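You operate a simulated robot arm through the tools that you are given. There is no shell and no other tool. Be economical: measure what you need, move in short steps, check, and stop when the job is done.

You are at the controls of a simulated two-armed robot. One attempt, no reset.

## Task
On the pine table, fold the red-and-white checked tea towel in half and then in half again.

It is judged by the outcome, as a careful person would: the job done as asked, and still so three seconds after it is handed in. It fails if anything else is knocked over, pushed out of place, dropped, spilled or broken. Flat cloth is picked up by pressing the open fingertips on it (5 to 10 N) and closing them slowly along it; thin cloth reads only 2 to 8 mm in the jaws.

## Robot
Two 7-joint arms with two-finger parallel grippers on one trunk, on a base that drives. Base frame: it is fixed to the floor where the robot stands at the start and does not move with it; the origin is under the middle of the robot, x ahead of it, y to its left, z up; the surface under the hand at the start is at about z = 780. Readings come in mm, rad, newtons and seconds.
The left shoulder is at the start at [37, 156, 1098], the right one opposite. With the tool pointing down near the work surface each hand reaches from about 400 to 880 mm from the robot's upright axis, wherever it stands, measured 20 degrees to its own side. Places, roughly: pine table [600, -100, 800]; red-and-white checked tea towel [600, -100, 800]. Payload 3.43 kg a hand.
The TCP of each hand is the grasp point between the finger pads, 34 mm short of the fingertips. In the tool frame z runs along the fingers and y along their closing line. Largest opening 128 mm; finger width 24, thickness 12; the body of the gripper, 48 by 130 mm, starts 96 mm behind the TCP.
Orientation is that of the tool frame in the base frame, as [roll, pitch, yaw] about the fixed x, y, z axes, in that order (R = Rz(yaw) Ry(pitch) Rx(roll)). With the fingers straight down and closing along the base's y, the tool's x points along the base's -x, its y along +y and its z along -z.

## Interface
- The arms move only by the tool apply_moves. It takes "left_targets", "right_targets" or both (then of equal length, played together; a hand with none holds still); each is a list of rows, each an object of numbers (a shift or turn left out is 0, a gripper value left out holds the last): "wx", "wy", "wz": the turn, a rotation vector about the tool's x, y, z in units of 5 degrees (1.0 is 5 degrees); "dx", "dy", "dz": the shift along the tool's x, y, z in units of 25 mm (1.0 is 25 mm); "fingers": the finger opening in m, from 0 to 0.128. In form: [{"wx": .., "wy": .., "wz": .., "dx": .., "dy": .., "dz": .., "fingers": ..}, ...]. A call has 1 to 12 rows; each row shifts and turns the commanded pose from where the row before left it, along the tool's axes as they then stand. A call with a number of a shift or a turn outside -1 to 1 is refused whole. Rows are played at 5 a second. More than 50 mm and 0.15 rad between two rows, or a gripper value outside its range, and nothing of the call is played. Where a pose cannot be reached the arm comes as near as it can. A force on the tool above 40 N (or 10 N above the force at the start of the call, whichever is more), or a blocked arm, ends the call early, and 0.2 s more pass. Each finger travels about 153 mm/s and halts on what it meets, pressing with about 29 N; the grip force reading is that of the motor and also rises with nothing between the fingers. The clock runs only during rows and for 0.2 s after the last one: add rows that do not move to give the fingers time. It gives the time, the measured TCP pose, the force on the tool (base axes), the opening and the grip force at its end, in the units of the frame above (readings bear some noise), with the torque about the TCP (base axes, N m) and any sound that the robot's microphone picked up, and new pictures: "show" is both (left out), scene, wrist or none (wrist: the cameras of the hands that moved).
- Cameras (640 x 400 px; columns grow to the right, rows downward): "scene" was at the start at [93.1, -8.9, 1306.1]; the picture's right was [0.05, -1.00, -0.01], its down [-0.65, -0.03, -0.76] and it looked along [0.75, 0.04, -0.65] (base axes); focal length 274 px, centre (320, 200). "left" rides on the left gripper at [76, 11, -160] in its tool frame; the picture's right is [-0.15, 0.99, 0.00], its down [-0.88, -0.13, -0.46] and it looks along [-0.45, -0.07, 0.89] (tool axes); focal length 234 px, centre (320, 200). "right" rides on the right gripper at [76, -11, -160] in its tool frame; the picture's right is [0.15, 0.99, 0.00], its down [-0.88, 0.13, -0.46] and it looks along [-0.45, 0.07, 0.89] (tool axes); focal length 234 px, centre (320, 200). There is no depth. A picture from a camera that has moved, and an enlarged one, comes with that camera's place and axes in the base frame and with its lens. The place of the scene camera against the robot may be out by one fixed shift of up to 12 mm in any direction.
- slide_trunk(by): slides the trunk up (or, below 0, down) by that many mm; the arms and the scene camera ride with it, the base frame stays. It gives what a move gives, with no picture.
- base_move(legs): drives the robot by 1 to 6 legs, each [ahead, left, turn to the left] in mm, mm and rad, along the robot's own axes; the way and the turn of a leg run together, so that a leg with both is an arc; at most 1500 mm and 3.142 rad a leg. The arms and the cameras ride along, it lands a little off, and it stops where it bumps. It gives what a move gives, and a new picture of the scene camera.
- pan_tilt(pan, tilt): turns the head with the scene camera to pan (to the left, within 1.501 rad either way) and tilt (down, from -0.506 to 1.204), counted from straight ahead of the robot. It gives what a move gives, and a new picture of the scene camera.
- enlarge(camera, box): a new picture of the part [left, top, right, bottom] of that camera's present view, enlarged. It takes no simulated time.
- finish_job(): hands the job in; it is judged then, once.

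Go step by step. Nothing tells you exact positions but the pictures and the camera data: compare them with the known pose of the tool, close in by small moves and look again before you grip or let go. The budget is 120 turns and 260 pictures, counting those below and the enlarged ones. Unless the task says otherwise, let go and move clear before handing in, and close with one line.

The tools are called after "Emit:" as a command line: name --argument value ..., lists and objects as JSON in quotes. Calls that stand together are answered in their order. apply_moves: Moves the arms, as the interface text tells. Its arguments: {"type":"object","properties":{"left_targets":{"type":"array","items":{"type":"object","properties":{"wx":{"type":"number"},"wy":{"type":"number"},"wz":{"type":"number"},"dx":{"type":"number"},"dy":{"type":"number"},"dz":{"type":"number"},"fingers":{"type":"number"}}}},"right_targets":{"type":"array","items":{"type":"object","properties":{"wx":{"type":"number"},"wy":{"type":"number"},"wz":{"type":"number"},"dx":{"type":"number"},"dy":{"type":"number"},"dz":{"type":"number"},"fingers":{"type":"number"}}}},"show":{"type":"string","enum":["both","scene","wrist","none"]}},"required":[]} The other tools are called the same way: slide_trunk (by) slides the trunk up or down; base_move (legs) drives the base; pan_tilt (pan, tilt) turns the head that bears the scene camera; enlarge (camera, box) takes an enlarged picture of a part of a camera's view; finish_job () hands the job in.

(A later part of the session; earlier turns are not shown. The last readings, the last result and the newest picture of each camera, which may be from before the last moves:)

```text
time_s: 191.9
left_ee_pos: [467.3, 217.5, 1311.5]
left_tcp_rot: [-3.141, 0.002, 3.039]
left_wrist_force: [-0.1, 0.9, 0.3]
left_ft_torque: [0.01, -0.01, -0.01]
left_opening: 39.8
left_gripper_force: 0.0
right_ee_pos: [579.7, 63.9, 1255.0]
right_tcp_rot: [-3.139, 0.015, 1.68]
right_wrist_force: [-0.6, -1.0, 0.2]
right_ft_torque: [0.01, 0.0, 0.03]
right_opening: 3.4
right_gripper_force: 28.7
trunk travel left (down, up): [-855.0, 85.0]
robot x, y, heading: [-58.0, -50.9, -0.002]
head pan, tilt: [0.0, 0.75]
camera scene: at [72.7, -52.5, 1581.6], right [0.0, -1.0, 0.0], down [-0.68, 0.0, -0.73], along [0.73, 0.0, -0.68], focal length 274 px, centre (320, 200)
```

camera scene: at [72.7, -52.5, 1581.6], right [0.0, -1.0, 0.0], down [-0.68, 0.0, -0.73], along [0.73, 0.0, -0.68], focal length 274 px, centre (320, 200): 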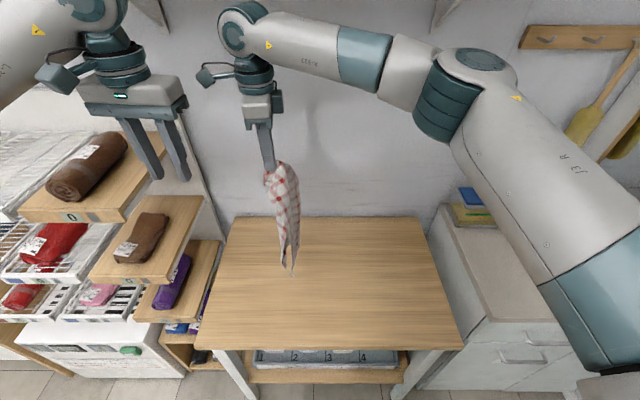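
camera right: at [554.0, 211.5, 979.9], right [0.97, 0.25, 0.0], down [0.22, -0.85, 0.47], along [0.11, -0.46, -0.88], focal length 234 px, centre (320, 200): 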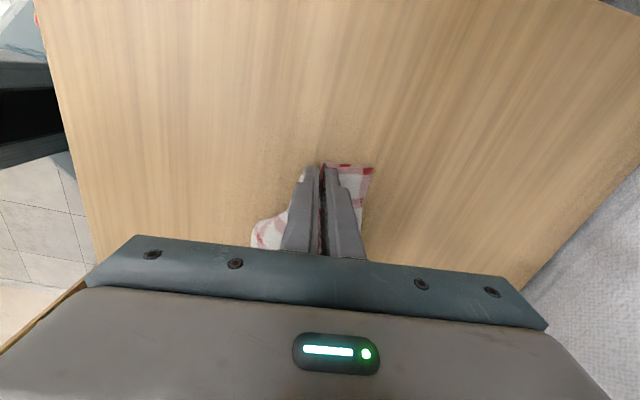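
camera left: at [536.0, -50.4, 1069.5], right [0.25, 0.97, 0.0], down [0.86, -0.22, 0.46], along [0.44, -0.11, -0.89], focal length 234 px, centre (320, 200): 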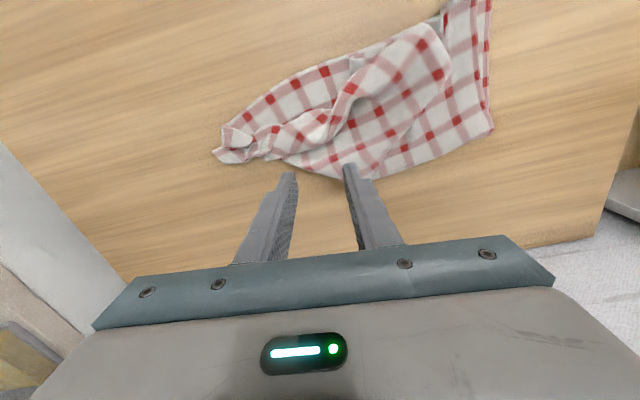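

Emit:
slide_trunk --by -55

Emit:
apply_moves --right_targets '[{"dx": -0.6}, {"dx": -0.6}, {}]' --show "none"

Emit:
slide_trunk --by -40

Emit:
apply_moves --right_targets '[{"dx": -0.8}, {"dx": -0.8}, {}]' --show "none"

Emit:
slide_trunk --by -40

Emit:
apply_moves --right_targets '[{"dx": -0.8}, {"dx": -0.8}, {}]' --show "none"

Emit:
slide_trunk --by -40

Emit:
apply_moves --right_targets '[{"dx": -0.8}, {"dx": -0.8}, {}]' --show "none"

Emit:
slide_trunk --by -40

Emit:
apply_moves --right_targets '[{"dx": -0.8}, {"dx": -0.8}, {}]' --show "scene"

```text
time_s: 192.9
left_ee_pos: [466.9, 217.0, 1257.6]
left_tcp_rot: [3.141, 0.004, 3.037]
left_wrist_force: [-0.6, 0.6, 0.3]
left_ft_torque: [0.02, 0.0, -0.02]
left_opening: 39.8
left_gripper_force: 0.0
right_ee_pos: [580.4, 63.2, 1199.6]
right_tcp_rot: [3.141, 0.014, 1.679]
right_wrist_force: [-1.1, -0.6, 0.3]
right_ft_torque: [0.01, -0.05, -0.01]
right_opening: 3.4
right_gripper_force: 29.1
trunk travel left (down, up): [-800.0, 140.0]
robot x, y, heading: [-54.7, -49.8, 0.002]
head pan, tilt: [0.0, 0.75]
```

```text
time_s: 193.7
left_ee_pos: [466.0, 217.2, 1257.8]
left_tcp_rot: [3.141, 0.005, 3.04]
left_wrist_force: [-1.0, -0.2, -0.3]
left_ft_torque: [-0.02, -0.02, 0.0]
left_opening: 39.9
left_gripper_force: 0.1
right_ee_pos: [582.4, 35.1, 1201.4]
right_tcp_rot: [-3.139, 0.015, 1.679]
right_wrist_force: [-0.1, 0.3, 0.8]
right_ft_torque: [0.0, -0.01, -0.05]
right_opening: 3.3
right_gripper_force: 29.2
trunk travel left (down, up): [-800.0, 140.0]
robot x, y, heading: [-58.7, -50.7, -0.001]
head pan, tilt: [0.0, 0.75]
```

```text
time_s: 194.5
left_ee_pos: [467.1, 216.5, 1218.2]
left_tcp_rot: [3.139, 0.003, 3.038]
left_wrist_force: [-0.5, -0.2, -0.6]
left_ft_torque: [0.02, 0.0, -0.01]
left_opening: 39.7
left_gripper_force: 0.1
right_ee_pos: [582.2, 33.2, 1161.2]
right_tcp_rot: [-3.138, 0.016, 1.678]
right_wrist_force: [0.0, -0.8, -0.3]
right_ft_torque: [0.01, 0.0, 0.02]
right_opening: 3.4
right_gripper_force: 29.0
trunk travel left (down, up): [-760.0, 180.0]
robot x, y, heading: [-59.4, -50.5, 0.003]
head pan, tilt: [0.0, 0.75]
```

```text
time_s: 195.3
left_ee_pos: [466.3, 217.7, 1216.3]
left_tcp_rot: [3.142, 0.004, 3.039]
left_wrist_force: [-0.5, 1.1, -0.6]
left_ft_torque: [-0.02, 0.01, -0.02]
left_opening: 40.3
left_gripper_force: 0.1
right_ee_pos: [586.3, -5.0, 1162.3]
right_tcp_rot: [-3.141, 0.017, 1.679]
right_wrist_force: [0.4, -0.1, 0.0]
right_ft_torque: [-0.03, 0.02, 0.0]
right_opening: 3.5
right_gripper_force: 29.6
trunk travel left (down, up): [-760.0, 180.0]
robot x, y, heading: [-59.5, -49.0, 0.001]
head pan, tilt: [0.0, 0.75]
```

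```text
time_s: 196.1
left_ee_pos: [465.8, 217.0, 1177.7]
left_tcp_rot: [3.139, 0.003, 3.039]
left_wrist_force: [-0.2, -0.7, -0.2]
left_ft_torque: [0.0, 0.0, -0.02]
left_opening: 39.5
left_gripper_force: 0.0
right_ee_pos: [587.2, -5.5, 1121.7]
right_tcp_rot: [-3.14, 0.015, 1.68]
right_wrist_force: [1.0, 0.0, -0.6]
right_ft_torque: [-0.03, -0.02, 0.01]
right_opening: 3.7
right_gripper_force: 28.8
trunk travel left (down, up): [-720.0, 220.0]
robot x, y, heading: [-55.1, -53.0, -0.002]
head pan, tilt: [0.0, 0.75]
```

```text
time_s: 196.9
left_ee_pos: [467.0, 217.9, 1177.3]
left_tcp_rot: [-3.141, 0.004, 3.039]
left_wrist_force: [-1.1, -0.7, 0.4]
left_ft_torque: [-0.04, -0.02, 0.0]
left_opening: 40.0
left_gripper_force: 0.0
right_ee_pos: [591.1, -45.6, 1120.7]
right_tcp_rot: [-3.141, 0.017, 1.68]
right_wrist_force: [0.6, 0.7, -0.4]
right_ft_torque: [0.02, 0.02, -0.01]
right_opening: 3.7
right_gripper_force: 29.2
trunk travel left (down, up): [-720.0, 220.0]
robot x, y, heading: [-55.4, -49.9, 0.004]
head pan, tilt: [0.0, 0.75]
```

```text
time_s: 197.8
left_ee_pos: [464.7, 216.0, 1138.3]
left_tcp_rot: [3.139, 0.003, 3.039]
left_wrist_force: [0.9, -0.4, 0.8]
left_ft_torque: [0.03, -0.03, 0.02]
left_opening: 40.0
left_gripper_force: 0.0
right_ee_pos: [590.7, -46.0, 1082.7]
right_tcp_rot: [-3.141, 0.015, 1.678]
right_wrist_force: [-0.6, 0.3, 0.1]
right_ft_torque: [0.01, 0.0, 0.01]
right_opening: 3.5
right_gripper_force: 28.8
trunk travel left (down, up): [-680.0, 260.0]
robot x, y, heading: [-57.4, -48.2, -0.001]
head pan, tilt: [0.0, 0.75]
```

```text
time_s: 198.6
left_ee_pos: [466.4, 217.1, 1135.7]
left_tcp_rot: [3.141, 0.004, 3.041]
left_wrist_force: [-0.1, -0.5, -0.2]
left_ft_torque: [-0.03, 0.0, -0.01]
left_opening: 39.6
left_gripper_force: 0.1
right_ee_pos: [594.7, -85.1, 1081.8]
right_tcp_rot: [-3.139, 0.017, 1.677]
right_wrist_force: [-0.5, 0.6, 0.5]
right_ft_torque: [-0.03, -0.01, -0.01]
right_opening: 3.5
right_gripper_force: 28.9
trunk travel left (down, up): [-680.0, 260.0]
robot x, y, heading: [-54.6, -48.4, 0.001]
head pan, tilt: [0.0, 0.75]
```

```text
time_s: 199.4
left_ee_pos: [466.3, 217.0, 1096.6]
left_tcp_rot: [3.14, 0.004, 3.039]
left_wrist_force: [-0.4, 1.2, 0.3]
left_ft_torque: [0.01, -0.03, -0.01]
left_opening: 39.9
left_gripper_force: 0.0
right_ee_pos: [595.6, -86.0, 1042.8]
right_tcp_rot: [-3.139, 0.015, 1.678]
right_wrist_force: [0.7, -1.0, 0.2]
right_ft_torque: [0.03, -0.01, -0.02]
right_opening: 3.6
right_gripper_force: 29.3
trunk travel left (down, up): [-640.0, 300.0]
robot x, y, heading: [-56.8, -52.8, 0.002]
head pan, tilt: [0.0, 0.75]
```

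```text
time_s: 200.2
left_ee_pos: [466.4, 218.3, 1096.1]
left_tcp_rot: [3.14, 0.004, 3.036]
left_wrist_force: [-0.3, 0.6, 0.8]
left_ft_torque: [-0.02, -0.02, 0.01]
left_opening: 40.1
left_gripper_force: 0.0
right_ee_pos: [599.3, -125.0, 1043.3]
right_tcp_rot: [-3.14, 0.017, 1.68]
right_wrist_force: [0.5, -0.1, -0.5]
right_ft_torque: [0.01, -0.03, -0.04]
right_opening: 3.6
right_gripper_force: 28.8
trunk travel left (down, up): [-640.0, 300.0]
robot x, y, heading: [-53.7, -50.2, 0.007]
head pan, tilt: [0.0, 0.75]
camera scene: at [72.8, -51.9, 1366.6], right [0.0, -1.0, 0.0], down [-0.68, 0.0, -0.73], along [0.73, 0.0, -0.68], focal length 274 px, centre (320, 200)
```

scene: 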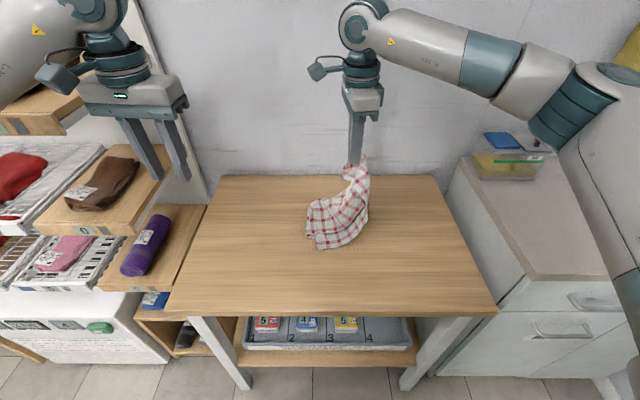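

Good: the lower half is laying down neatly. I continue a little further right, then bring the upper half back over.

Emit:
slide_trunk --by -25

Emit:
apply_moves --right_targets '[{"dx": -0.8}, {"dx": -0.8}, {}]' --show "none"

Emit:
slide_trunk --by -40

Emit:
apply_moves --right_targets '[{"dx": -0.7, "dz": 0.1}, {"dx": -0.7, "dz": 0.1}, {}]'

```text
time_s: 200.9
left_ee_pos: [466.5, 217.5, 1071.3]
left_tcp_rot: [3.139, 0.004, 3.039]
left_wrist_force: [-0.8, -0.7, 0.0]
left_ft_torque: [-0.03, 0.02, 0.01]
left_opening: 39.9
left_gripper_force: 0.1
right_ee_pos: [599.9, -125.8, 1018.7]
right_tcp_rot: [-3.138, 0.016, 1.679]
right_wrist_force: [0.3, 0.3, 0.0]
right_ft_torque: [0.0, -0.02, -0.02]
right_opening: 3.3
right_gripper_force: 28.8
trunk travel left (down, up): [-615.0, 325.0]
robot x, y, heading: [-54.5, -49.9, -0.003]
head pan, tilt: [0.0, 0.75]
```

```text
time_s: 201.7
left_ee_pos: [465.5, 217.9, 1071.8]
left_tcp_rot: [-3.141, 0.003, 3.039]
left_wrist_force: [-0.3, -0.7, 1.2]
left_ft_torque: [-0.03, 0.02, 0.0]
left_opening: 39.8
left_gripper_force: 0.0
right_ee_pos: [605.1, -165.5, 1020.5]
right_tcp_rot: [-3.139, 0.015, 1.68]
right_wrist_force: [0.2, 0.6, -0.1]
right_ft_torque: [0.03, -0.04, 0.0]
right_opening: 3.3
right_gripper_force: 29.1
trunk travel left (down, up): [-615.0, 325.0]
robot x, y, heading: [-58.5, -52.3, 0.004]
head pan, tilt: [0.0, 0.75]
```

```text
time_s: 202.5
left_ee_pos: [467.1, 217.4, 1032.9]
left_tcp_rot: [3.142, 0.004, 3.037]
left_wrist_force: [0.2, -0.5, 0.0]
left_ft_torque: [-0.01, -0.03, -0.03]
left_opening: 39.6
left_gripper_force: 0.0
right_ee_pos: [603.2, -165.8, 980.9]
right_tcp_rot: [-3.14, 0.015, 1.679]
right_wrist_force: [-0.1, 0.7, 0.2]
right_ft_torque: [0.04, -0.06, 0.02]
right_opening: 3.6
right_gripper_force: 29.2
trunk travel left (down, up): [-575.0, 365.0]
robot x, y, heading: [-56.6, -49.8, -0.002]
head pan, tilt: [0.0, 0.75]
```

```text
time_s: 203.3
left_ee_pos: [467.8, 217.2, 1032.1]
left_tcp_rot: [-3.141, 0.003, 3.038]
left_wrist_force: [-0.6, 0.4, -0.4]
left_ft_torque: [-0.05, 0.01, 0.02]
left_opening: 39.9
left_gripper_force: 0.0
right_ee_pos: [607.7, -202.1, 975.1]
right_tcp_rot: [-3.139, 0.017, 1.678]
right_wrist_force: [-0.2, 0.1, 0.0]
right_ft_torque: [0.03, 0.0, -0.02]
right_opening: 3.6
right_gripper_force: 29.0
trunk travel left (down, up): [-575.0, 365.0]
robot x, y, heading: [-57.1, -46.6, 0.003]
head pan, tilt: [0.0, 0.75]
camera scene: at [72.7, -52.2, 1301.6], right [0.0, -1.0, 0.0], down [-0.68, 0.0, -0.73], along [0.73, 0.0, -0.68], focal length 274 px, centre (320, 200)
camera right: at [589.2, -124.8, 1133.9], right [0.97, 0.25, 0.0], down [0.22, -0.85, 0.47], along [0.11, -0.46, -0.88], focal length 234 px, centre (320, 200)
```

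scene: 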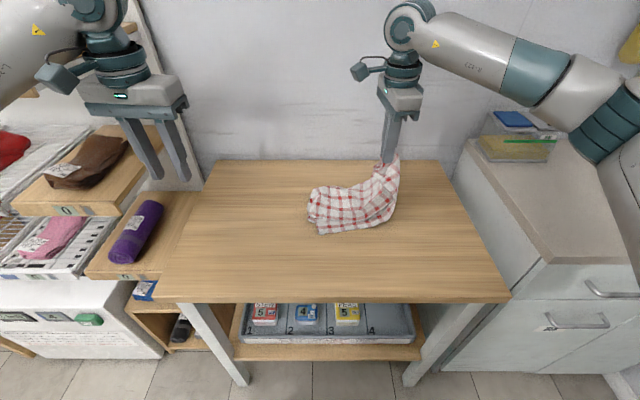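
right: 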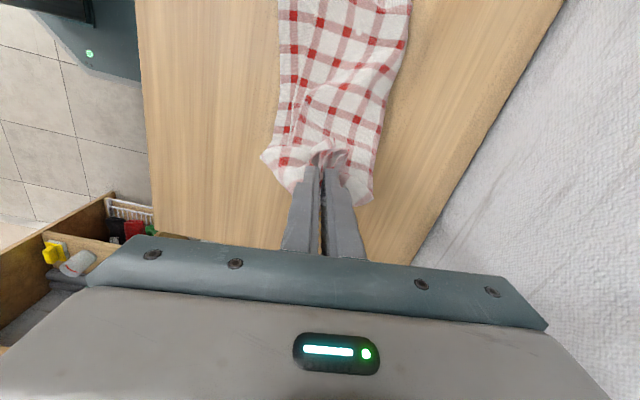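

The lower half lies flat (about y −27 to −215). Now the upper half comes back over it at 45°.

Emit:
apply_moves --right_targets '[{"dz": 0.5}, {"dx": 0.68, "dy": 0.05, "dz": 0.52}, {"dx": 0.68, "dy": 0.05, "dz": 0.52}, {"dx": 0.68, "dy": 0.05, "dz": 0.52}, {"dx": 0.68, "dy": 0.05, "dz": 0.52}, {"dx": 0.68, "dy": 0.05, "dz": 0.52}, {"dx": 0.68, "dy": 0.05, "dz": 0.52}, {"dx": 0.68, "dy": 0.05, "dz": 0.52}, {"dx": 0.68, "dy": 0.05, "dz": 0.5}, {}]'

```text
time_s: 205.5
left_ee_pos: [466.0, 216.1, 1032.5]
left_tcp_rot: [3.138, 0.003, 3.039]
left_wrist_force: [0.7, -1.1, 0.0]
left_ft_torque: [0.0, 0.0, 0.03]
left_opening: 40.0
left_gripper_force: 0.1
right_ee_pos: [602.1, -65.6, 859.0]
right_tcp_rot: [-3.141, 0.018, 1.679]
right_wrist_force: [0.2, -0.5, 0.2]
right_ft_torque: [-0.04, 0.03, 0.0]
right_opening: 3.3
right_gripper_force: 29.5
trunk travel left (down, up): [-575.0, 365.0]
robot x, y, heading: [-57.3, -50.6, 0.005]
head pan, tilt: [0.0, 0.75]
camera scene: at [72.4, -53.1, 1301.7], right [0.0, -1.0, 0.0], down [-0.68, 0.0, -0.73], along [0.73, 0.0, -0.68], focal length 274 px, centre (320, 200)
camera right: at [584.5, 11.1, 1015.8], right [0.97, 0.25, 0.0], down [0.22, -0.85, 0.47], along [0.11, -0.46, -0.88], focal length 234 px, centre (320, 200)
```

scene: 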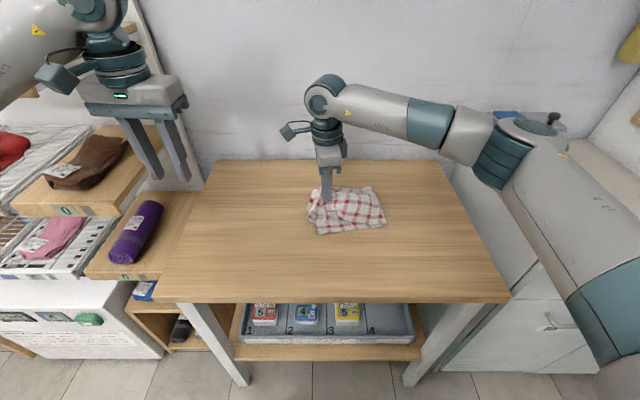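
right: 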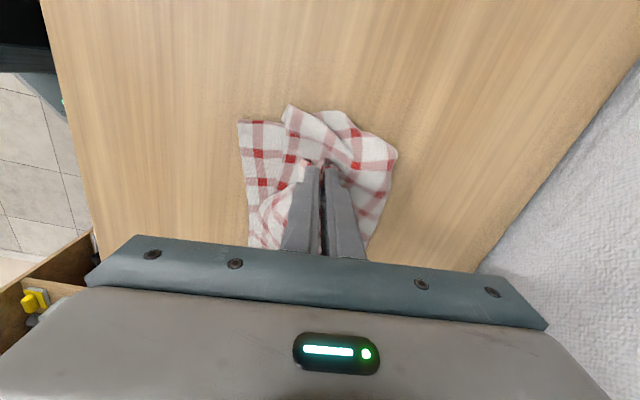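

Emit:
apply_moves --right_targets '[{"dx": 0.36, "dz": 0.48}, {"dx": 0.36, "dz": 0.48}, {"dx": 0.36, "dz": 0.4}, {}, {"fingers": 0.012}, {"fingers": 0.026}, {"fingers": 0.04}, {"fingers": 0.054}, {"fingers": 0.068}, {"fingers": 0.082}, {"fingers": 0.095}, {}]' --show "none"

Emit:
apply_moves --right_targets '[{"dz": -0.3}, {"dz": -0.6}, {"dz": -0.8}, {"dz": -0.8}, {"dx": -0.8, "dz": -0.6}, {"dx": -0.8}, {"dx": -0.8}, {"dx": -0.8}, {"dx": -0.8}, {"dx": -0.8}, {}]'

Emit:
enlarge --camera "scene" --box '[270, 170, 410, 250]'

```text
time_s: 208.1
left_ee_pos: [466.2, 217.6, 1032.4]
left_tcp_rot: [-3.141, 0.004, 3.039]
left_wrist_force: [0.0, 0.1, -0.1]
left_ft_torque: [-0.02, 0.0, -0.01]
left_opening: 40.2
left_gripper_force: 0.1
right_ee_pos: [600.7, -41.6, 824.4]
right_tcp_rot: [-3.139, 0.015, 1.678]
right_wrist_force: [0.1, -0.4, 0.2]
right_ft_torque: [-0.02, 0.0, 0.0]
right_opening: 94.8
right_gripper_force: 0.0
trunk travel left (down, up): [-575.0, 365.0]
robot x, y, heading: [-56.9, -46.8, 0.004]
head pan, tilt: [0.0, 0.75]
```

```text
time_s: 210.5
left_ee_pos: [467.3, 217.3, 1032.1]
left_tcp_rot: [-3.139, 0.004, 3.038]
left_wrist_force: [-0.7, 0.6, -0.3]
left_ft_torque: [-0.04, -0.04, 0.03]
left_opening: 40.3
left_gripper_force: 0.0
right_ee_pos: [611.8, -157.6, 902.9]
right_tcp_rot: [-3.14, 0.017, 1.679]
right_wrist_force: [0.4, 0.2, -0.2]
right_ft_torque: [-0.01, 0.01, -0.02]
right_opening: 95.0
right_gripper_force: 0.2
trunk travel left (down, up): [-575.0, 365.0]
robot x, y, heading: [-57.2, -48.9, 0.001]
head pan, tilt: [0.0, 0.75]
camera scene: at [72.6, -52.1, 1301.6], right [0.0, -1.0, 0.0], down [-0.68, 0.0, -0.73], along [0.73, 0.0, -0.68], focal length 274 px, centre (320, 200)
camera right: at [594.2, -80.6, 1059.7], right [0.97, 0.25, 0.0], down [0.22, -0.85, 0.47], along [0.11, -0.46, -0.88], focal length 234 px, centre (320, 200)
```

scene: 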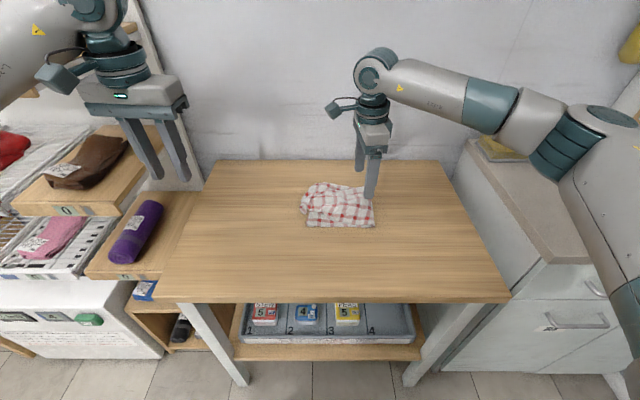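
right: 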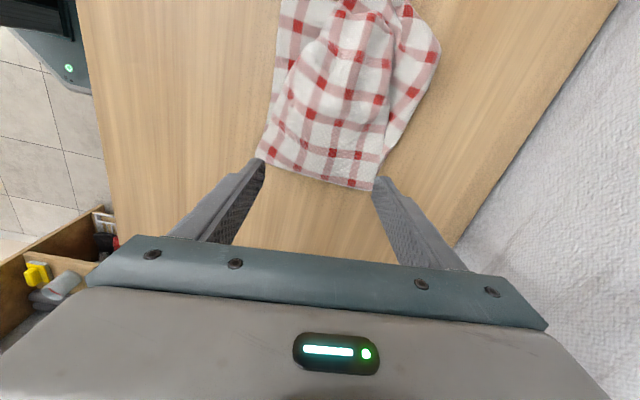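

```text
4.57 times, centred on (340, 210) of scene
camera zoom: at [72.6, -52.1, 1301.6], right [0.0, -1.0, 0.0], down [-0.68, 0.0, -0.73], along [0.73, 0.0, -0.68], focal length 1252 px, centre (229, 154)
```

zoom: 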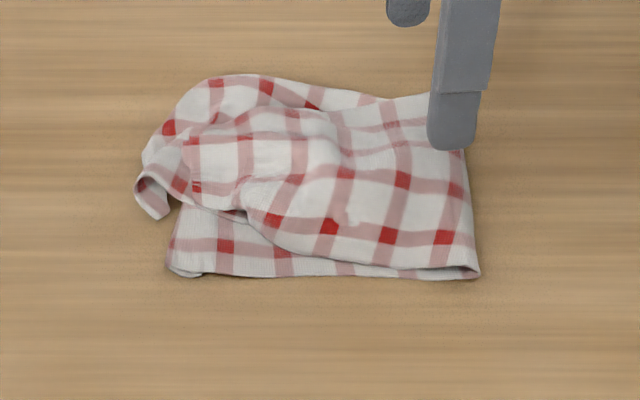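

A quarter fold is there, about 200 × 140; only the top left end is crumpled. I bring the left hand over for a closer look and to straighten it.

Emit:
apply_moves --left_targets '[{}, {}, {"dx": -0.77, "dy": -0.85, "dz": 0.3}, {"dx": -0.77, "dy": -0.85, "dz": 0.3}, {"dx": -0.77, "dy": -0.85, "dz": 0.3}, {"dx": -0.77, "dy": -0.85, "dz": 0.3}, {"dx": -0.77, "dy": -0.85, "dz": 0.3}, {"dx": -0.77, "dy": -0.85, "dz": 0.3}, {"dx": -0.77, "dy": -0.85, "dz": 0.3}, {"dx": -0.77, "dy": -0.85, "dz": 0.3}, {"dx": -0.77, "dy": -0.85, "dz": 0.3}, {}]' --right_targets '[{"dx": -0.9, "dz": -0.5}, {"dx": -0.9, "dz": -0.5}, {"dx": -0.9, "dz": -0.5}, {"dx": -0.9, "dz": -0.5}, {"dx": -0.9, "dz": -0.5}, {"dx": -0.9, "dz": -0.5}, {"dx": -0.9}, {"dx": -0.9}, {}, {}, {}, {}]' --show "none"

Emit:
enlarge --camera "left" --box '[120, 0, 520, 250]'

```text
time_s: 213.1
left_ee_pos: [616.5, 9.6, 966.8]
left_tcp_rot: [-3.141, 0.003, 3.037]
left_wrist_force: [0.7, 0.4, -0.5]
left_ft_torque: [-0.05, -0.01, -0.01]
left_opening: 39.7
left_gripper_force: 0.0
right_ee_pos: [632.0, -335.8, 980.6]
right_tcp_rot: [-3.139, 0.016, 1.68]
right_wrist_force: [0.9, 0.9, 0.4]
right_ft_torque: [-0.01, -0.02, 0.0]
right_opening: 94.9
right_gripper_force: 0.0
trunk travel left (down, up): [-575.0, 365.0]
robot x, y, heading: [-57.7, -50.1, 0.003]
head pan, tilt: [0.0, 0.75]
```

```text
1.60 times, centred on (320, 125) of left
camera zoom: at [542.2, 28.7, 1126.1], right [0.25, 0.97, 0.0], down [0.86, -0.22, 0.46], along [0.45, -0.11, -0.89], focal length 375 px, centre (320, 320)
```

zoom: 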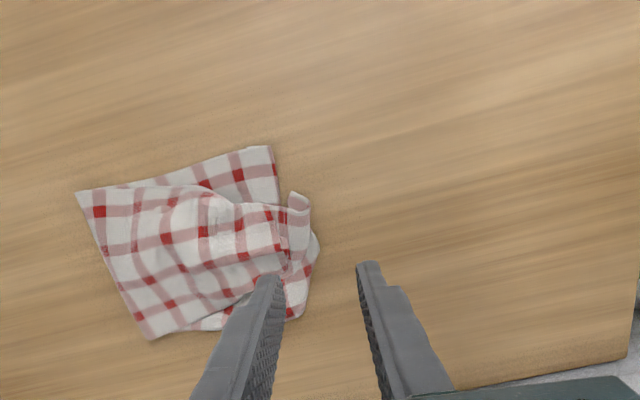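

The top layer's near-left corner is drawn in about 45 mm (a small raised tab near (594,0)); it belongs at about (549,-12). I pick up that tab.

Emit:
apply_moves --left_targets '[{"dx": 0.42, "dy": -0.16, "dz": 0.6, "fingers": 0.032}, {"dx": 0.43, "dy": -0.16, "dz": 0.8}, {"dz": 0.9}, {"dz": 0.9}, {"dz": 0.9}, {"dz": 0.7}, {"dz": 0.5}, {}]' --show "wrist"

Emit:
enlarge --camera "left" --box '[160, 60, 440, 240]'

```text
time_s: 214.9
left_ee_pos: [596.3, 5.3, 832.6]
left_tcp_rot: [3.141, 0.003, 3.039]
left_wrist_force: [0.2, -0.9, 0.2]
left_ft_torque: [0.03, -0.02, -0.02]
left_opening: 32.3
left_gripper_force: 0.1
right_ee_pos: [631.7, -336.7, 981.2]
right_tcp_rot: [-3.141, 0.016, 1.678]
right_wrist_force: [-0.6, -0.3, 0.1]
right_ft_torque: [0.01, -0.02, -0.01]
right_opening: 95.0
right_gripper_force: 0.0
trunk travel left (down, up): [-575.0, 365.0]
robot x, y, heading: [-56.2, -53.7, -0.0]
head pan, tilt: [0.0, 0.75]
camera left: at [521.8, 23.2, 992.6], right [0.25, 0.97, 0.0], down [0.86, -0.22, 0.46], along [0.44, -0.11, -0.89], focal length 234 px, centre (320, 200)
```

left: 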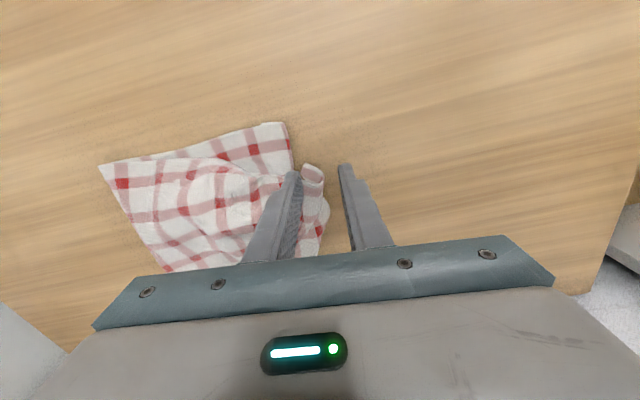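

```text
2.22 times, centred on (300, 150) of left
camera zoom: at [521.8, 23.2, 992.6], right [0.25, 0.97, 0.0], down [0.86, -0.22, 0.46], along [0.44, -0.11, -0.89], focal length 520 px, centre (364, 311)
```

zoom: 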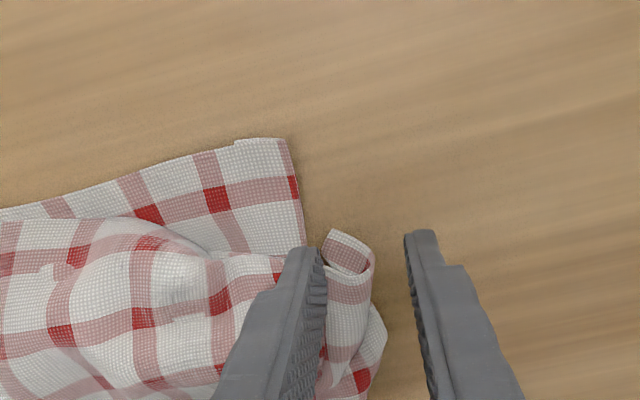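

Emit:
apply_moves --left_targets '[{"dz": 0.48}, {"fingers": 0.024}, {"fingers": 0.016}, {"fingers": 0.008}, {"fingers": 0.0}, {}, {"dz": -0.6}, {"dx": 0.5, "dz": -0.3}, {"dx": 0.6, "dy": -0.1}, {"dx": 0.6, "dy": -0.2}, {}]' --show "wrist"

```text
time_s: 217.3
left_ee_pos: [553.8, -0.3, 842.7]
left_tcp_rot: [-3.141, 0.005, 3.038]
left_wrist_force: [0.3, 0.2, -0.9]
left_ft_torque: [-0.01, -0.01, -0.04]
left_opening: 2.6
left_gripper_force: 28.8
right_ee_pos: [631.6, -336.0, 980.4]
right_tcp_rot: [-3.141, 0.016, 1.679]
right_wrist_force: [0.2, -0.2, 0.5]
right_ft_torque: [0.03, -0.01, -0.02]
right_opening: 95.1
right_gripper_force: 0.2
trunk travel left (down, up): [-575.0, 365.0]
robot x, y, heading: [-56.1, -52.4, 0.0]
head pan, tilt: [0.0, 0.75]
camera left: at [479.2, 20.1, 1002.9], right [0.25, 0.97, 0.0], down [0.86, -0.22, 0.46], along [0.44, -0.11, -0.89], focal length 234 px, centre (320, 200)
```

left: 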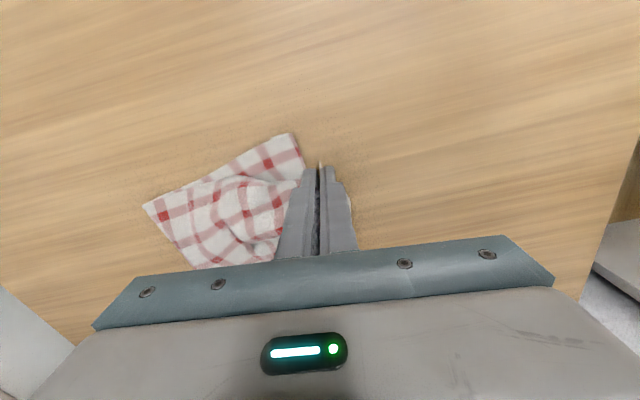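

Pulling drags the whole stack, so I lift the top half up off the lower half first, shift it toward me in the air, and re-lay it onto the corner.

Emit:
apply_moves --left_targets '[{"dx": 0.11, "dy": -0.5, "dz": -0.6}, {"dx": 0.11, "dy": -0.55, "dz": -0.6}, {"dx": 0.11, "dy": -0.55, "dz": -0.6}, {"dx": 0.11, "dy": -0.55, "dz": -0.6}, {"dx": 0.11, "dy": -0.55, "dz": -0.6}, {"dx": 0.11, "dy": -0.55, "dz": -0.5}, {"dx": 0.3}, {"dx": 0.3}, {}]'

```text
time_s: 219.3
left_ee_pos: [512.3, -77.1, 930.9]
left_tcp_rot: [-3.141, 0.004, 3.036]
left_wrist_force: [0.3, 0.3, 0.0]
left_ft_torque: [-0.03, 0.01, 0.03]
left_opening: 2.3
left_gripper_force: 29.3
right_ee_pos: [632.2, -336.1, 979.4]
right_tcp_rot: [-3.139, 0.016, 1.68]
right_wrist_force: [-0.2, -0.6, -0.1]
right_ft_torque: [0.01, -0.02, -0.02]
right_opening: 95.0
right_gripper_force: 0.2
trunk travel left (down, up): [-575.0, 365.0]
robot x, y, heading: [-56.7, -50.1, 0.003]
head pan, tilt: [0.0, 0.75]
camera scene: at [72.7, -52.8, 1301.6], right [0.0, -1.0, 0.0], down [-0.68, 0.0, -0.73], along [0.73, 0.0, -0.68], focal length 274 px, centre (320, 200)
camera left: at [438.3, -57.7, 1090.0], right [0.25, 0.97, 0.0], down [0.86, -0.22, 0.46], along [0.44, -0.11, -0.89], focal length 234 px, centre (320, 200)
```

scene: 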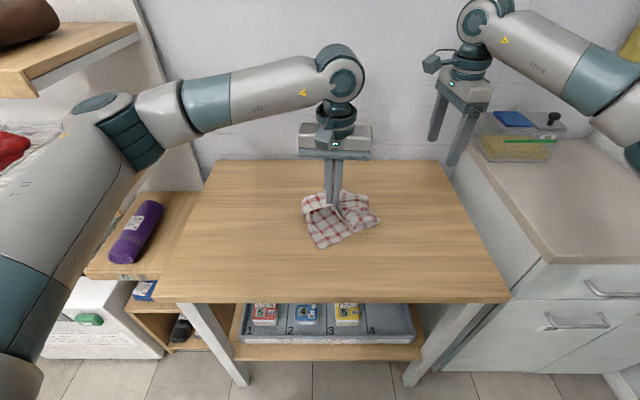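
left: 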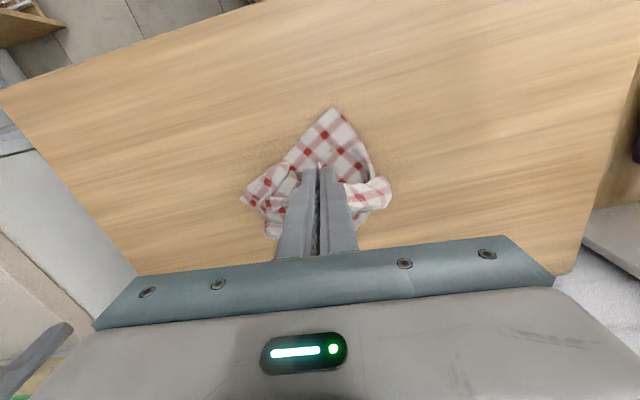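

Emit:
apply_moves --left_targets '[{"dx": 0.1, "dy": 0.1, "dz": 0.55}, {"dx": 0.15, "dy": 0.1, "dz": 0.55}, {"dx": 0.18, "dy": 0.13, "dz": 0.55}, {"dx": 0.18, "dy": 0.13, "dz": 0.55}, {"dx": 0.2, "dy": 0.14, "dz": 0.55}, {"dx": 0.2, "dy": 0.14, "dz": 0.55}, {"dx": 0.2, "dy": 0.14, "dz": 0.55}, {"dx": 0.18, "dy": 0.13, "dz": 0.5}, {}, {"fingers": 0.015}, {"fingers": 0.03}, {"fingers": 0.045}]' --show "none"

Emit:
apply_moves --left_targets '[{"dz": -0.5}, {"dz": -0.9}, {"dz": -0.9}, {"dz": -0.9, "dx": -0.9, "dy": 0.9}, {"dx": -0.9, "dy": 0.9}, {"dx": -0.9, "dy": 0.9}, {"dx": -0.9}, {}]'

Emit:
enlarge --camera "left" --box '[120, 0, 440, 200]'

```text
time_s: 221.9
left_ee_pos: [481.1, -48.8, 820.8]
left_tcp_rot: [3.14, 0.004, 3.04]
left_wrist_force: [0.1, 0.5, 0.4]
left_ft_torque: [-0.02, -0.02, -0.02]
left_opening: 45.1
left_gripper_force: 0.0
right_ee_pos: [632.0, -335.7, 980.5]
right_tcp_rot: [-3.138, 0.016, 1.679]
right_wrist_force: [-0.3, 0.5, 0.4]
right_ft_torque: [0.01, 0.04, -0.01]
right_opening: 94.9
right_gripper_force: 0.0
trunk travel left (down, up): [-575.0, 365.0]
robot x, y, heading: [-58.3, -51.8, -0.002]
head pan, tilt: [0.0, 0.75]
```

```text
time_s: 223.7
left_ee_pos: [578.5, 9.9, 902.4]
left_tcp_rot: [3.141, 0.004, 3.038]
left_wrist_force: [0.1, 0.5, -0.2]
left_ft_torque: [-0.02, 0.02, -0.04]
left_opening: 45.0
left_gripper_force: 0.1
right_ee_pos: [631.7, -335.5, 980.2]
right_tcp_rot: [-3.139, 0.016, 1.679]
right_wrist_force: [-0.5, -0.7, 0.4]
right_ft_torque: [-0.03, -0.01, -0.03]
right_opening: 94.7
right_gripper_force: 0.0
trunk travel left (down, up): [-575.0, 365.0]
robot x, y, heading: [-57.9, -52.0, 0.001]
head pan, tilt: [0.0, 0.75]
camera scene: at [72.3, -52.2, 1301.7], right [0.0, -1.0, 0.0], down [-0.68, 0.0, -0.73], along [0.73, 0.0, -0.68], focal length 274 px, centre (320, 200)
camera left: at [504.3, 29.3, 1061.1], right [0.25, 0.97, 0.0], down [0.86, -0.22, 0.46], along [0.44, -0.11, -0.89], focal length 234 px, centre (320, 200)
```

scene: 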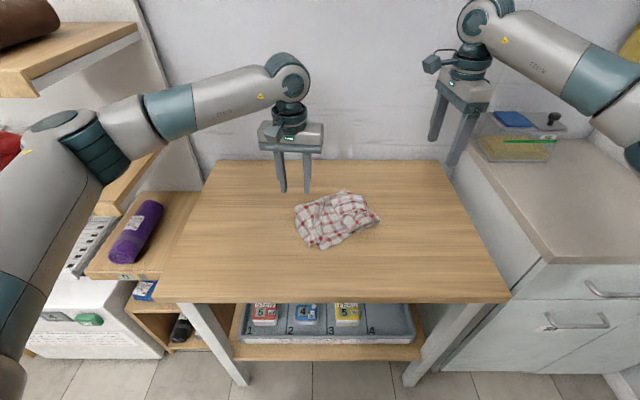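
left: 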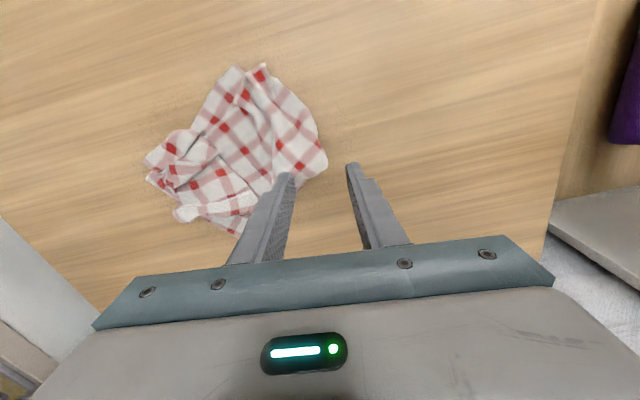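

```text
2.00 times, centred on (280, 100) of left
camera zoom: at [504.3, 29.3, 1061.1], right [0.25, 0.97, 0.0], down [0.86, -0.22, 0.46], along [0.44, -0.11, -0.89], focal length 468 px, centre (400, 400)
```

zoom: 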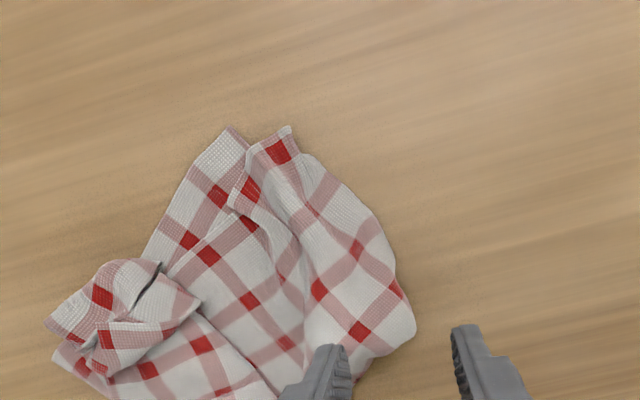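

Some of that got worse near the fold. A cleaner way to tidy: grip the fold edge itself in the middle, lift so both halves hang straight down, and lay it again. I bring the right hand to the fold edge (about (600,-160), angled 28°) and clear the left.

Emit:
apply_moves --left_targets '[{"dy": 0.9, "dz": -0.5}, {"dy": 0.9, "dz": -0.5}, {"dy": 0.9, "dz": -0.5}, {"dy": 0.9, "dx": 0.5, "dz": -0.5}, {"dy": 0.9, "dx": 0.8, "dz": -0.5}, {"dy": 0.9, "dx": 0.8, "dz": -0.5}, {"dy": 0.9, "dx": 0.8, "dz": -0.5}, {"dy": 0.7, "dx": 0.8}, {"dy": 0.7, "dx": 0.8}, {}, {}, {}]' --right_targets '[{"wz": -1}, {"wz": -1}, {"wz": -1}, {"wz": -1}, {"wz": -0.4, "fingers": 0.07}, {"dx": 1, "dy": 0.3, "dz": 0.7}, {"dx": 1, "dy": 0.3, "dz": 0.7}, {"dx": 1, "dy": 0.3, "dz": 0.7}, {"dx": 1, "dy": 0.3, "dz": 0.7}, {"dx": 1, "dy": 0.3, "dz": 0.7}, {"dx": 1, "dy": 0.3, "dz": 0.7}, {"dx": 0.6, "dy": 0.3, "dz": 0.4}]'

```text
time_s: 226.3
left_ee_pos: [484.2, 214.2, 986.9]
left_tcp_rot: [3.141, 0.003, 3.039]
left_wrist_force: [1.1, -0.3, -0.2]
left_ft_torque: [-0.02, -0.02, 0.03]
left_opening: 45.0
left_gripper_force: 0.2
right_ee_pos: [600.5, -167.8, 862.8]
right_tcp_rot: [-3.132, 0.012, 2.063]
right_wrist_force: [0.2, -0.6, -0.2]
right_ft_torque: [-0.06, -0.01, -0.03]
right_opening: 69.9
right_gripper_force: 0.1
trunk travel left (down, up): [-575.0, 365.0]
robot x, y, heading: [-53.4, -53.8, 0.002]
head pan, tilt: [0.0, 0.75]
camera scene: at [72.8, -52.4, 1301.6], right [0.0, -1.0, 0.0], down [-0.68, 0.0, -0.73], along [0.73, 0.0, -0.68], focal length 274 px, centre (320, 200)
camera right: at [556.3, -103.8, 1020.6], right [0.8, 0.6, -0.01], down [0.53, -0.71, 0.47], along [0.27, -0.38, -0.88], focal length 234 px, centre (320, 200)
camera left: at [410.3, 232.1, 1146.2], right [0.25, 0.97, 0.0], down [0.86, -0.22, 0.46], along [0.44, -0.11, -0.89], focal length 234 px, centre (320, 200)
```

scene: 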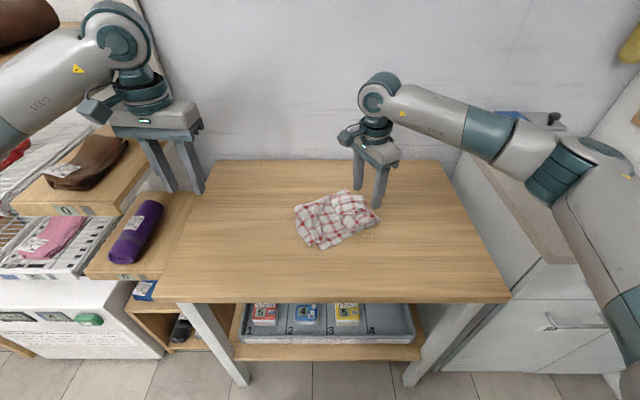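
right: 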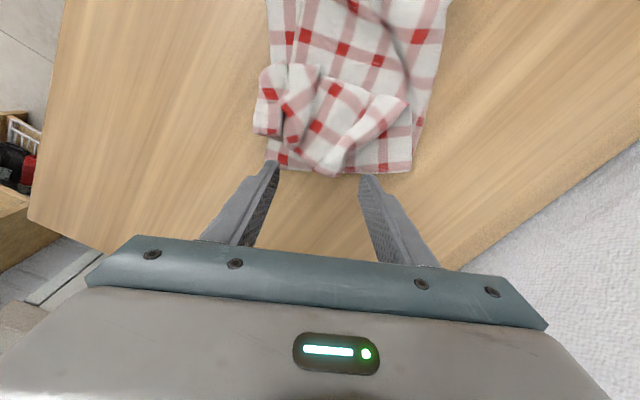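
left: 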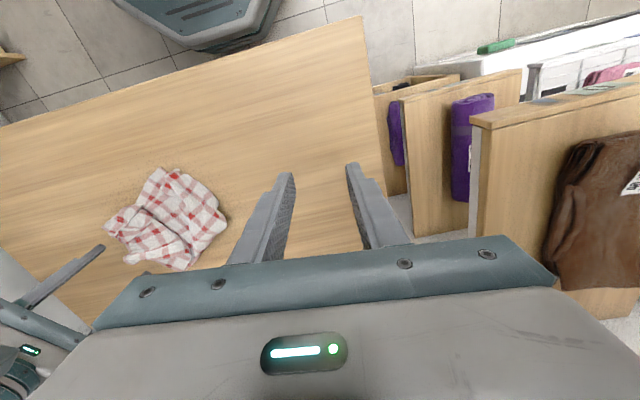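

The right edge has a pleat, so gripping there would lock it in. Instead I grip the left end, holding both strip ends together, and let it hang so the fold finds the middle by itself. I move the right hand over the left end.

Emit:
apply_moves --right_targets '[{"wz": 1}, {"wz": 1.0}, {"wz": 0.2, "dz": -0.4}, {"dx": 0.8, "dy": -0.06}, {"dx": 0.8, "dy": -0.06}, {"dx": 0.8, "dy": -0.06}, {"dx": 0.8, "dy": -0.06}, {"dx": 0.8, "dy": -0.06}, {"dx": 0.8, "dy": -0.06}, {"dx": 0.8, "dy": -0.06}, {"dx": 0.74, "dy": -0.06}, {}]' --show "wrist"

```text
time_s: 228.9
left_ee_pos: [484.3, 212.0, 986.5]
left_tcp_rot: [3.14, 0.004, 3.038]
left_wrist_force: [0.4, 0.3, 0.1]
left_ft_torque: [0.04, 0.0, 0.0]
left_opening: 45.2
left_gripper_force: 0.1
right_ee_pos: [541.8, -18.5, 870.8]
right_tcp_rot: [-3.135, 0.014, 1.872]
right_wrist_force: [0.2, -0.6, 0.0]
right_ft_torque: [0.03, 0.04, -0.03]
right_opening: 70.0
right_gripper_force: 0.0
trunk travel left (down, up): [-575.0, 365.0]
robot x, y, heading: [-62.7, -49.7, 0.002]
head pan, tilt: [0.0, 0.75]
camera right: at [509.9, 52.8, 1029.2], right [0.9, 0.43, -0.01], down [0.38, -0.8, 0.47], along [0.2, -0.42, -0.88], focal length 234 px, centre (320, 200)
```

right: 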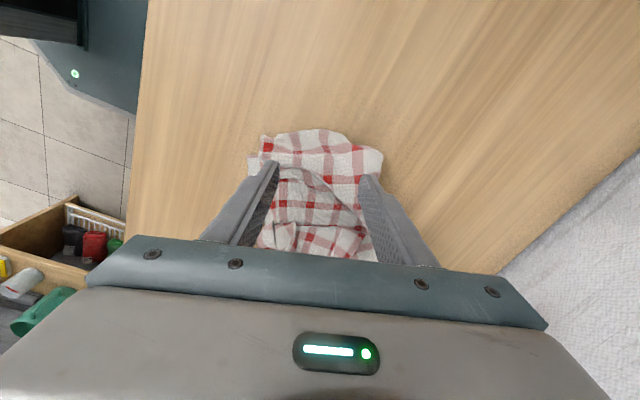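

Emit:
apply_moves --right_targets '[{"fingers": 0.08}, {"dz": 0.8}, {"dz": 0.7}, {"dz": 0.4}, {"dz": 0.14}, {"dz": 0.06}, {}]' --show "none"

Emit:
apply_moves --right_targets '[{"fingers": 0.073}, {"fingers": 0.066}, {"fingers": 0.059}, {"fingers": 0.052}, {"fingers": 0.045}, {"fingers": 0.038}, {"fingers": 0.031}, {"fingers": 0.024}, {"fingers": 0.016}, {"fingers": 0.008}, {"fingers": 0.0}, {}]' --show "wrist"

```text
time_s: 230.5
left_ee_pos: [484.0, 211.9, 986.6]
left_tcp_rot: [-3.141, 0.004, 3.039]
left_wrist_force: [0.3, 0.5, -0.5]
left_ft_torque: [-0.03, -0.01, 0.03]
left_opening: 45.4
left_gripper_force: 0.1
right_ee_pos: [540.8, -20.7, 818.9]
right_tcp_rot: [-3.137, 0.017, 1.873]
right_wrist_force: [-1.7, 0.2, 6.0]
right_ft_torque: [0.08, -0.16, 0.03]
right_opening: 79.4
right_gripper_force: 0.0
trunk travel left (down, up): [-575.0, 365.0]
robot x, y, heading: [-56.9, -50.0, 0.003]
head pan, tilt: [0.0, 0.75]
```

```text
time_s: 233.1
left_ee_pos: [483.9, 212.2, 987.0]
left_tcp_rot: [-3.14, 0.003, 3.039]
left_wrist_force: [0.3, 0.6, -0.3]
left_ft_torque: [0.03, 0.02, 0.01]
left_opening: 45.0
left_gripper_force: 0.0
right_ee_pos: [541.4, -20.2, 818.3]
right_tcp_rot: [-3.137, 0.015, 1.87]
right_wrist_force: [1.1, 0.3, 4.3]
right_ft_torque: [-0.03, -0.02, -0.03]
right_opening: 4.4
right_gripper_force: 29.4
trunk travel left (down, up): [-575.0, 365.0]
robot x, y, heading: [-55.1, -48.5, 0.003]
head pan, tilt: [0.0, 0.75]
camera right: at [509.9, 52.1, 976.6], right [0.9, 0.43, -0.01], down [0.38, -0.8, 0.47], along [0.2, -0.43, -0.88], focal length 234 px, centre (320, 200)
```

right: 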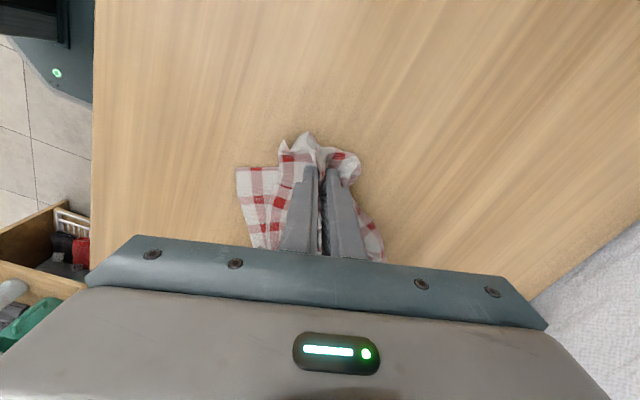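

Only the top end was gathered, so I repeat the full hang as before: lift, trunk up, and check.

Emit:
apply_moves --right_targets '[{"dx": -0.3, "dz": -0.6}, {"dx": -0.4, "dz": -0.6}, {"dx": -0.4, "dz": -0.6}, {"dx": -0.4, "dz": -0.6}, {"dx": -0.4, "dz": -0.6}, {"dx": -0.4, "dz": -0.6}, {"dx": -0.4, "dz": -0.6}, {"dx": -0.4, "dz": -0.6}, {"dx": -0.4, "dz": -0.6}, {"dx": -0.3, "dz": -0.6}, {}]' --show "scene"

Emit:
slide_trunk --by 140

Emit:
slide_trunk --by 150

Emit:
apply_moves --right_targets '[{"dx": 0.6, "dy": 0.5, "wz": -0.5}, {"dx": 0.7, "dy": 0.5, "wz": -0.5}, {"dx": 0.7, "dy": 0.5}, {"dx": 0.7, "dy": 0.4}, {"dx": 0.7}, {"dx": 0.7}, {"dx": 0.6}, {}, {}, {}, {}, {}]' --show "scene"

Emit:
enlarge --camera "scene" --box '[220, 130, 380, 290]'

```text
time_s: 235.5
left_ee_pos: [483.8, 213.3, 987.6]
left_tcp_rot: [3.14, 0.003, 3.04]
left_wrist_force: [0.3, -0.9, 0.1]
left_ft_torque: [0.02, 0.01, 0.03]
left_opening: 45.1
left_gripper_force: 0.1
right_ee_pos: [570.6, -107.2, 969.7]
right_tcp_rot: [-3.135, 0.016, 1.87]
right_wrist_force: [-0.8, -0.4, 1.1]
right_ft_torque: [-0.02, 0.01, 0.03]
right_opening: 4.6
right_gripper_force: 28.8
trunk travel left (down, up): [-575.0, 365.0]
robot x, y, heading: [-53.3, -48.7, 0.001]
head pan, tilt: [0.0, 0.75]
camera scene: at [72.8, -52.5, 1301.6], right [0.0, -1.0, 0.0], down [-0.68, 0.0, -0.73], along [0.73, 0.0, -0.68], focal length 274 px, centre (320, 200)
```

scene: 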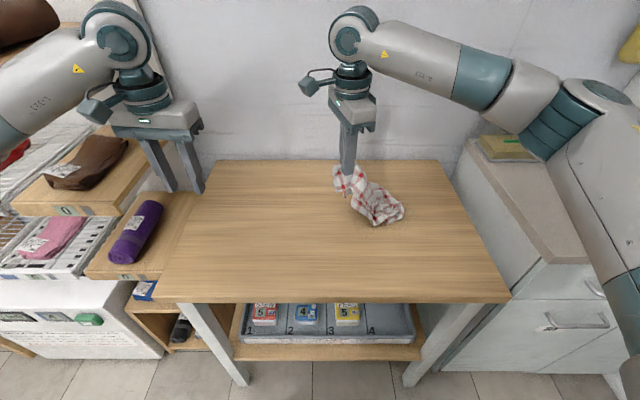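

```text
time_s: 237.2
left_ee_pos: [485.4, 212.8, 1126.4]
left_tcp_rot: [3.141, 0.003, 3.037]
left_wrist_force: [-0.3, 0.3, -0.7]
left_ft_torque: [-0.02, 0.0, -0.04]
left_opening: 45.1
left_gripper_force: 0.0
right_ee_pos: [570.9, -108.2, 1109.4]
right_tcp_rot: [-3.137, 0.014, 1.871]
right_wrist_force: [-0.1, -0.5, -0.2]
right_ft_torque: [0.02, 0.04, -0.01]
right_opening: 4.7
right_gripper_force: 29.4
trunk travel left (down, up): [-715.0, 225.0]
robot x, y, heading: [-58.3, -52.3, 0.001]
head pan, tilt: [0.0, 0.75]
```

```text
time_s: 238.9
left_ee_pos: [485.3, 212.6, 1276.7]
left_tcp_rot: [3.141, 0.004, 3.038]
left_wrist_force: [0.4, 0.0, 0.4]
left_ft_torque: [-0.01, 0.03, 0.02]
left_opening: 45.1
left_gripper_force: 0.1
right_ee_pos: [570.4, -108.0, 1259.7]
right_tcp_rot: [-3.136, 0.016, 1.871]
right_wrist_force: [0.1, 0.2, 0.0]
right_ft_torque: [-0.01, 0.05, -0.02]
right_opening: 4.6
right_gripper_force: 29.4
trunk travel left (down, up): [-865.0, 75.0]
robot x, y, heading: [-56.2, -53.2, 0.006]
head pan, tilt: [0.0, 0.75]
```

```text
time_s: 241.5
left_ee_pos: [484.1, 213.3, 1276.6]
left_tcp_rot: [3.141, 0.004, 3.037]
left_wrist_force: [-0.2, 0.8, 0.0]
left_ft_torque: [-0.03, 0.02, 0.01]
left_opening: 45.4
left_gripper_force: 0.0
right_ee_pos: [571.8, 18.5, 1256.4]
right_tcp_rot: [-3.135, 0.015, 1.959]
right_wrist_force: [0.4, -0.7, -0.5]
right_ft_torque: [0.04, 0.03, -0.02]
right_opening: 4.5
right_gripper_force: 29.4
trunk travel left (down, up): [-865.0, 75.0]
robot x, y, heading: [-56.2, -49.3, 0.005]
head pan, tilt: [0.0, 0.75]
camera scene: at [72.7, -52.6, 1591.6], right [0.0, -1.0, 0.0], down [-0.68, 0.0, -0.73], along [0.73, 0.0, -0.68], focal length 274 px, centre (320, 200)
```

scene: 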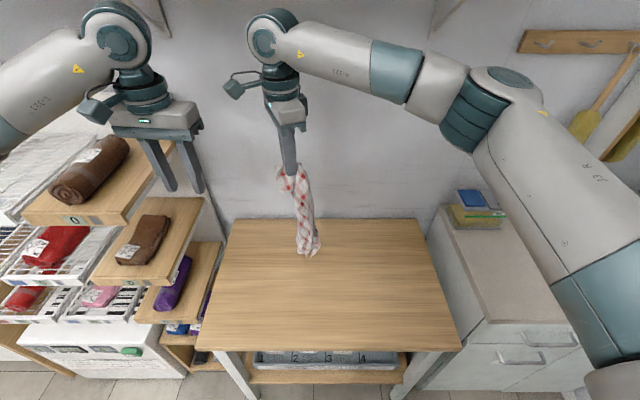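

```text
2.50 times, centred on (300, 210) of scene
camera zoom: at [72.7, -52.6, 1591.6], right [0.0, -1.0, 0.0], down [-0.68, 0.0, -0.73], along [0.73, 0.0, -0.68], focal length 685 px, centre (370, 175)
```

zoom: 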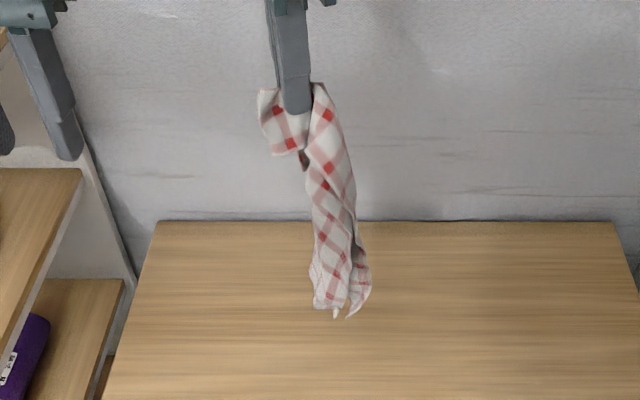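

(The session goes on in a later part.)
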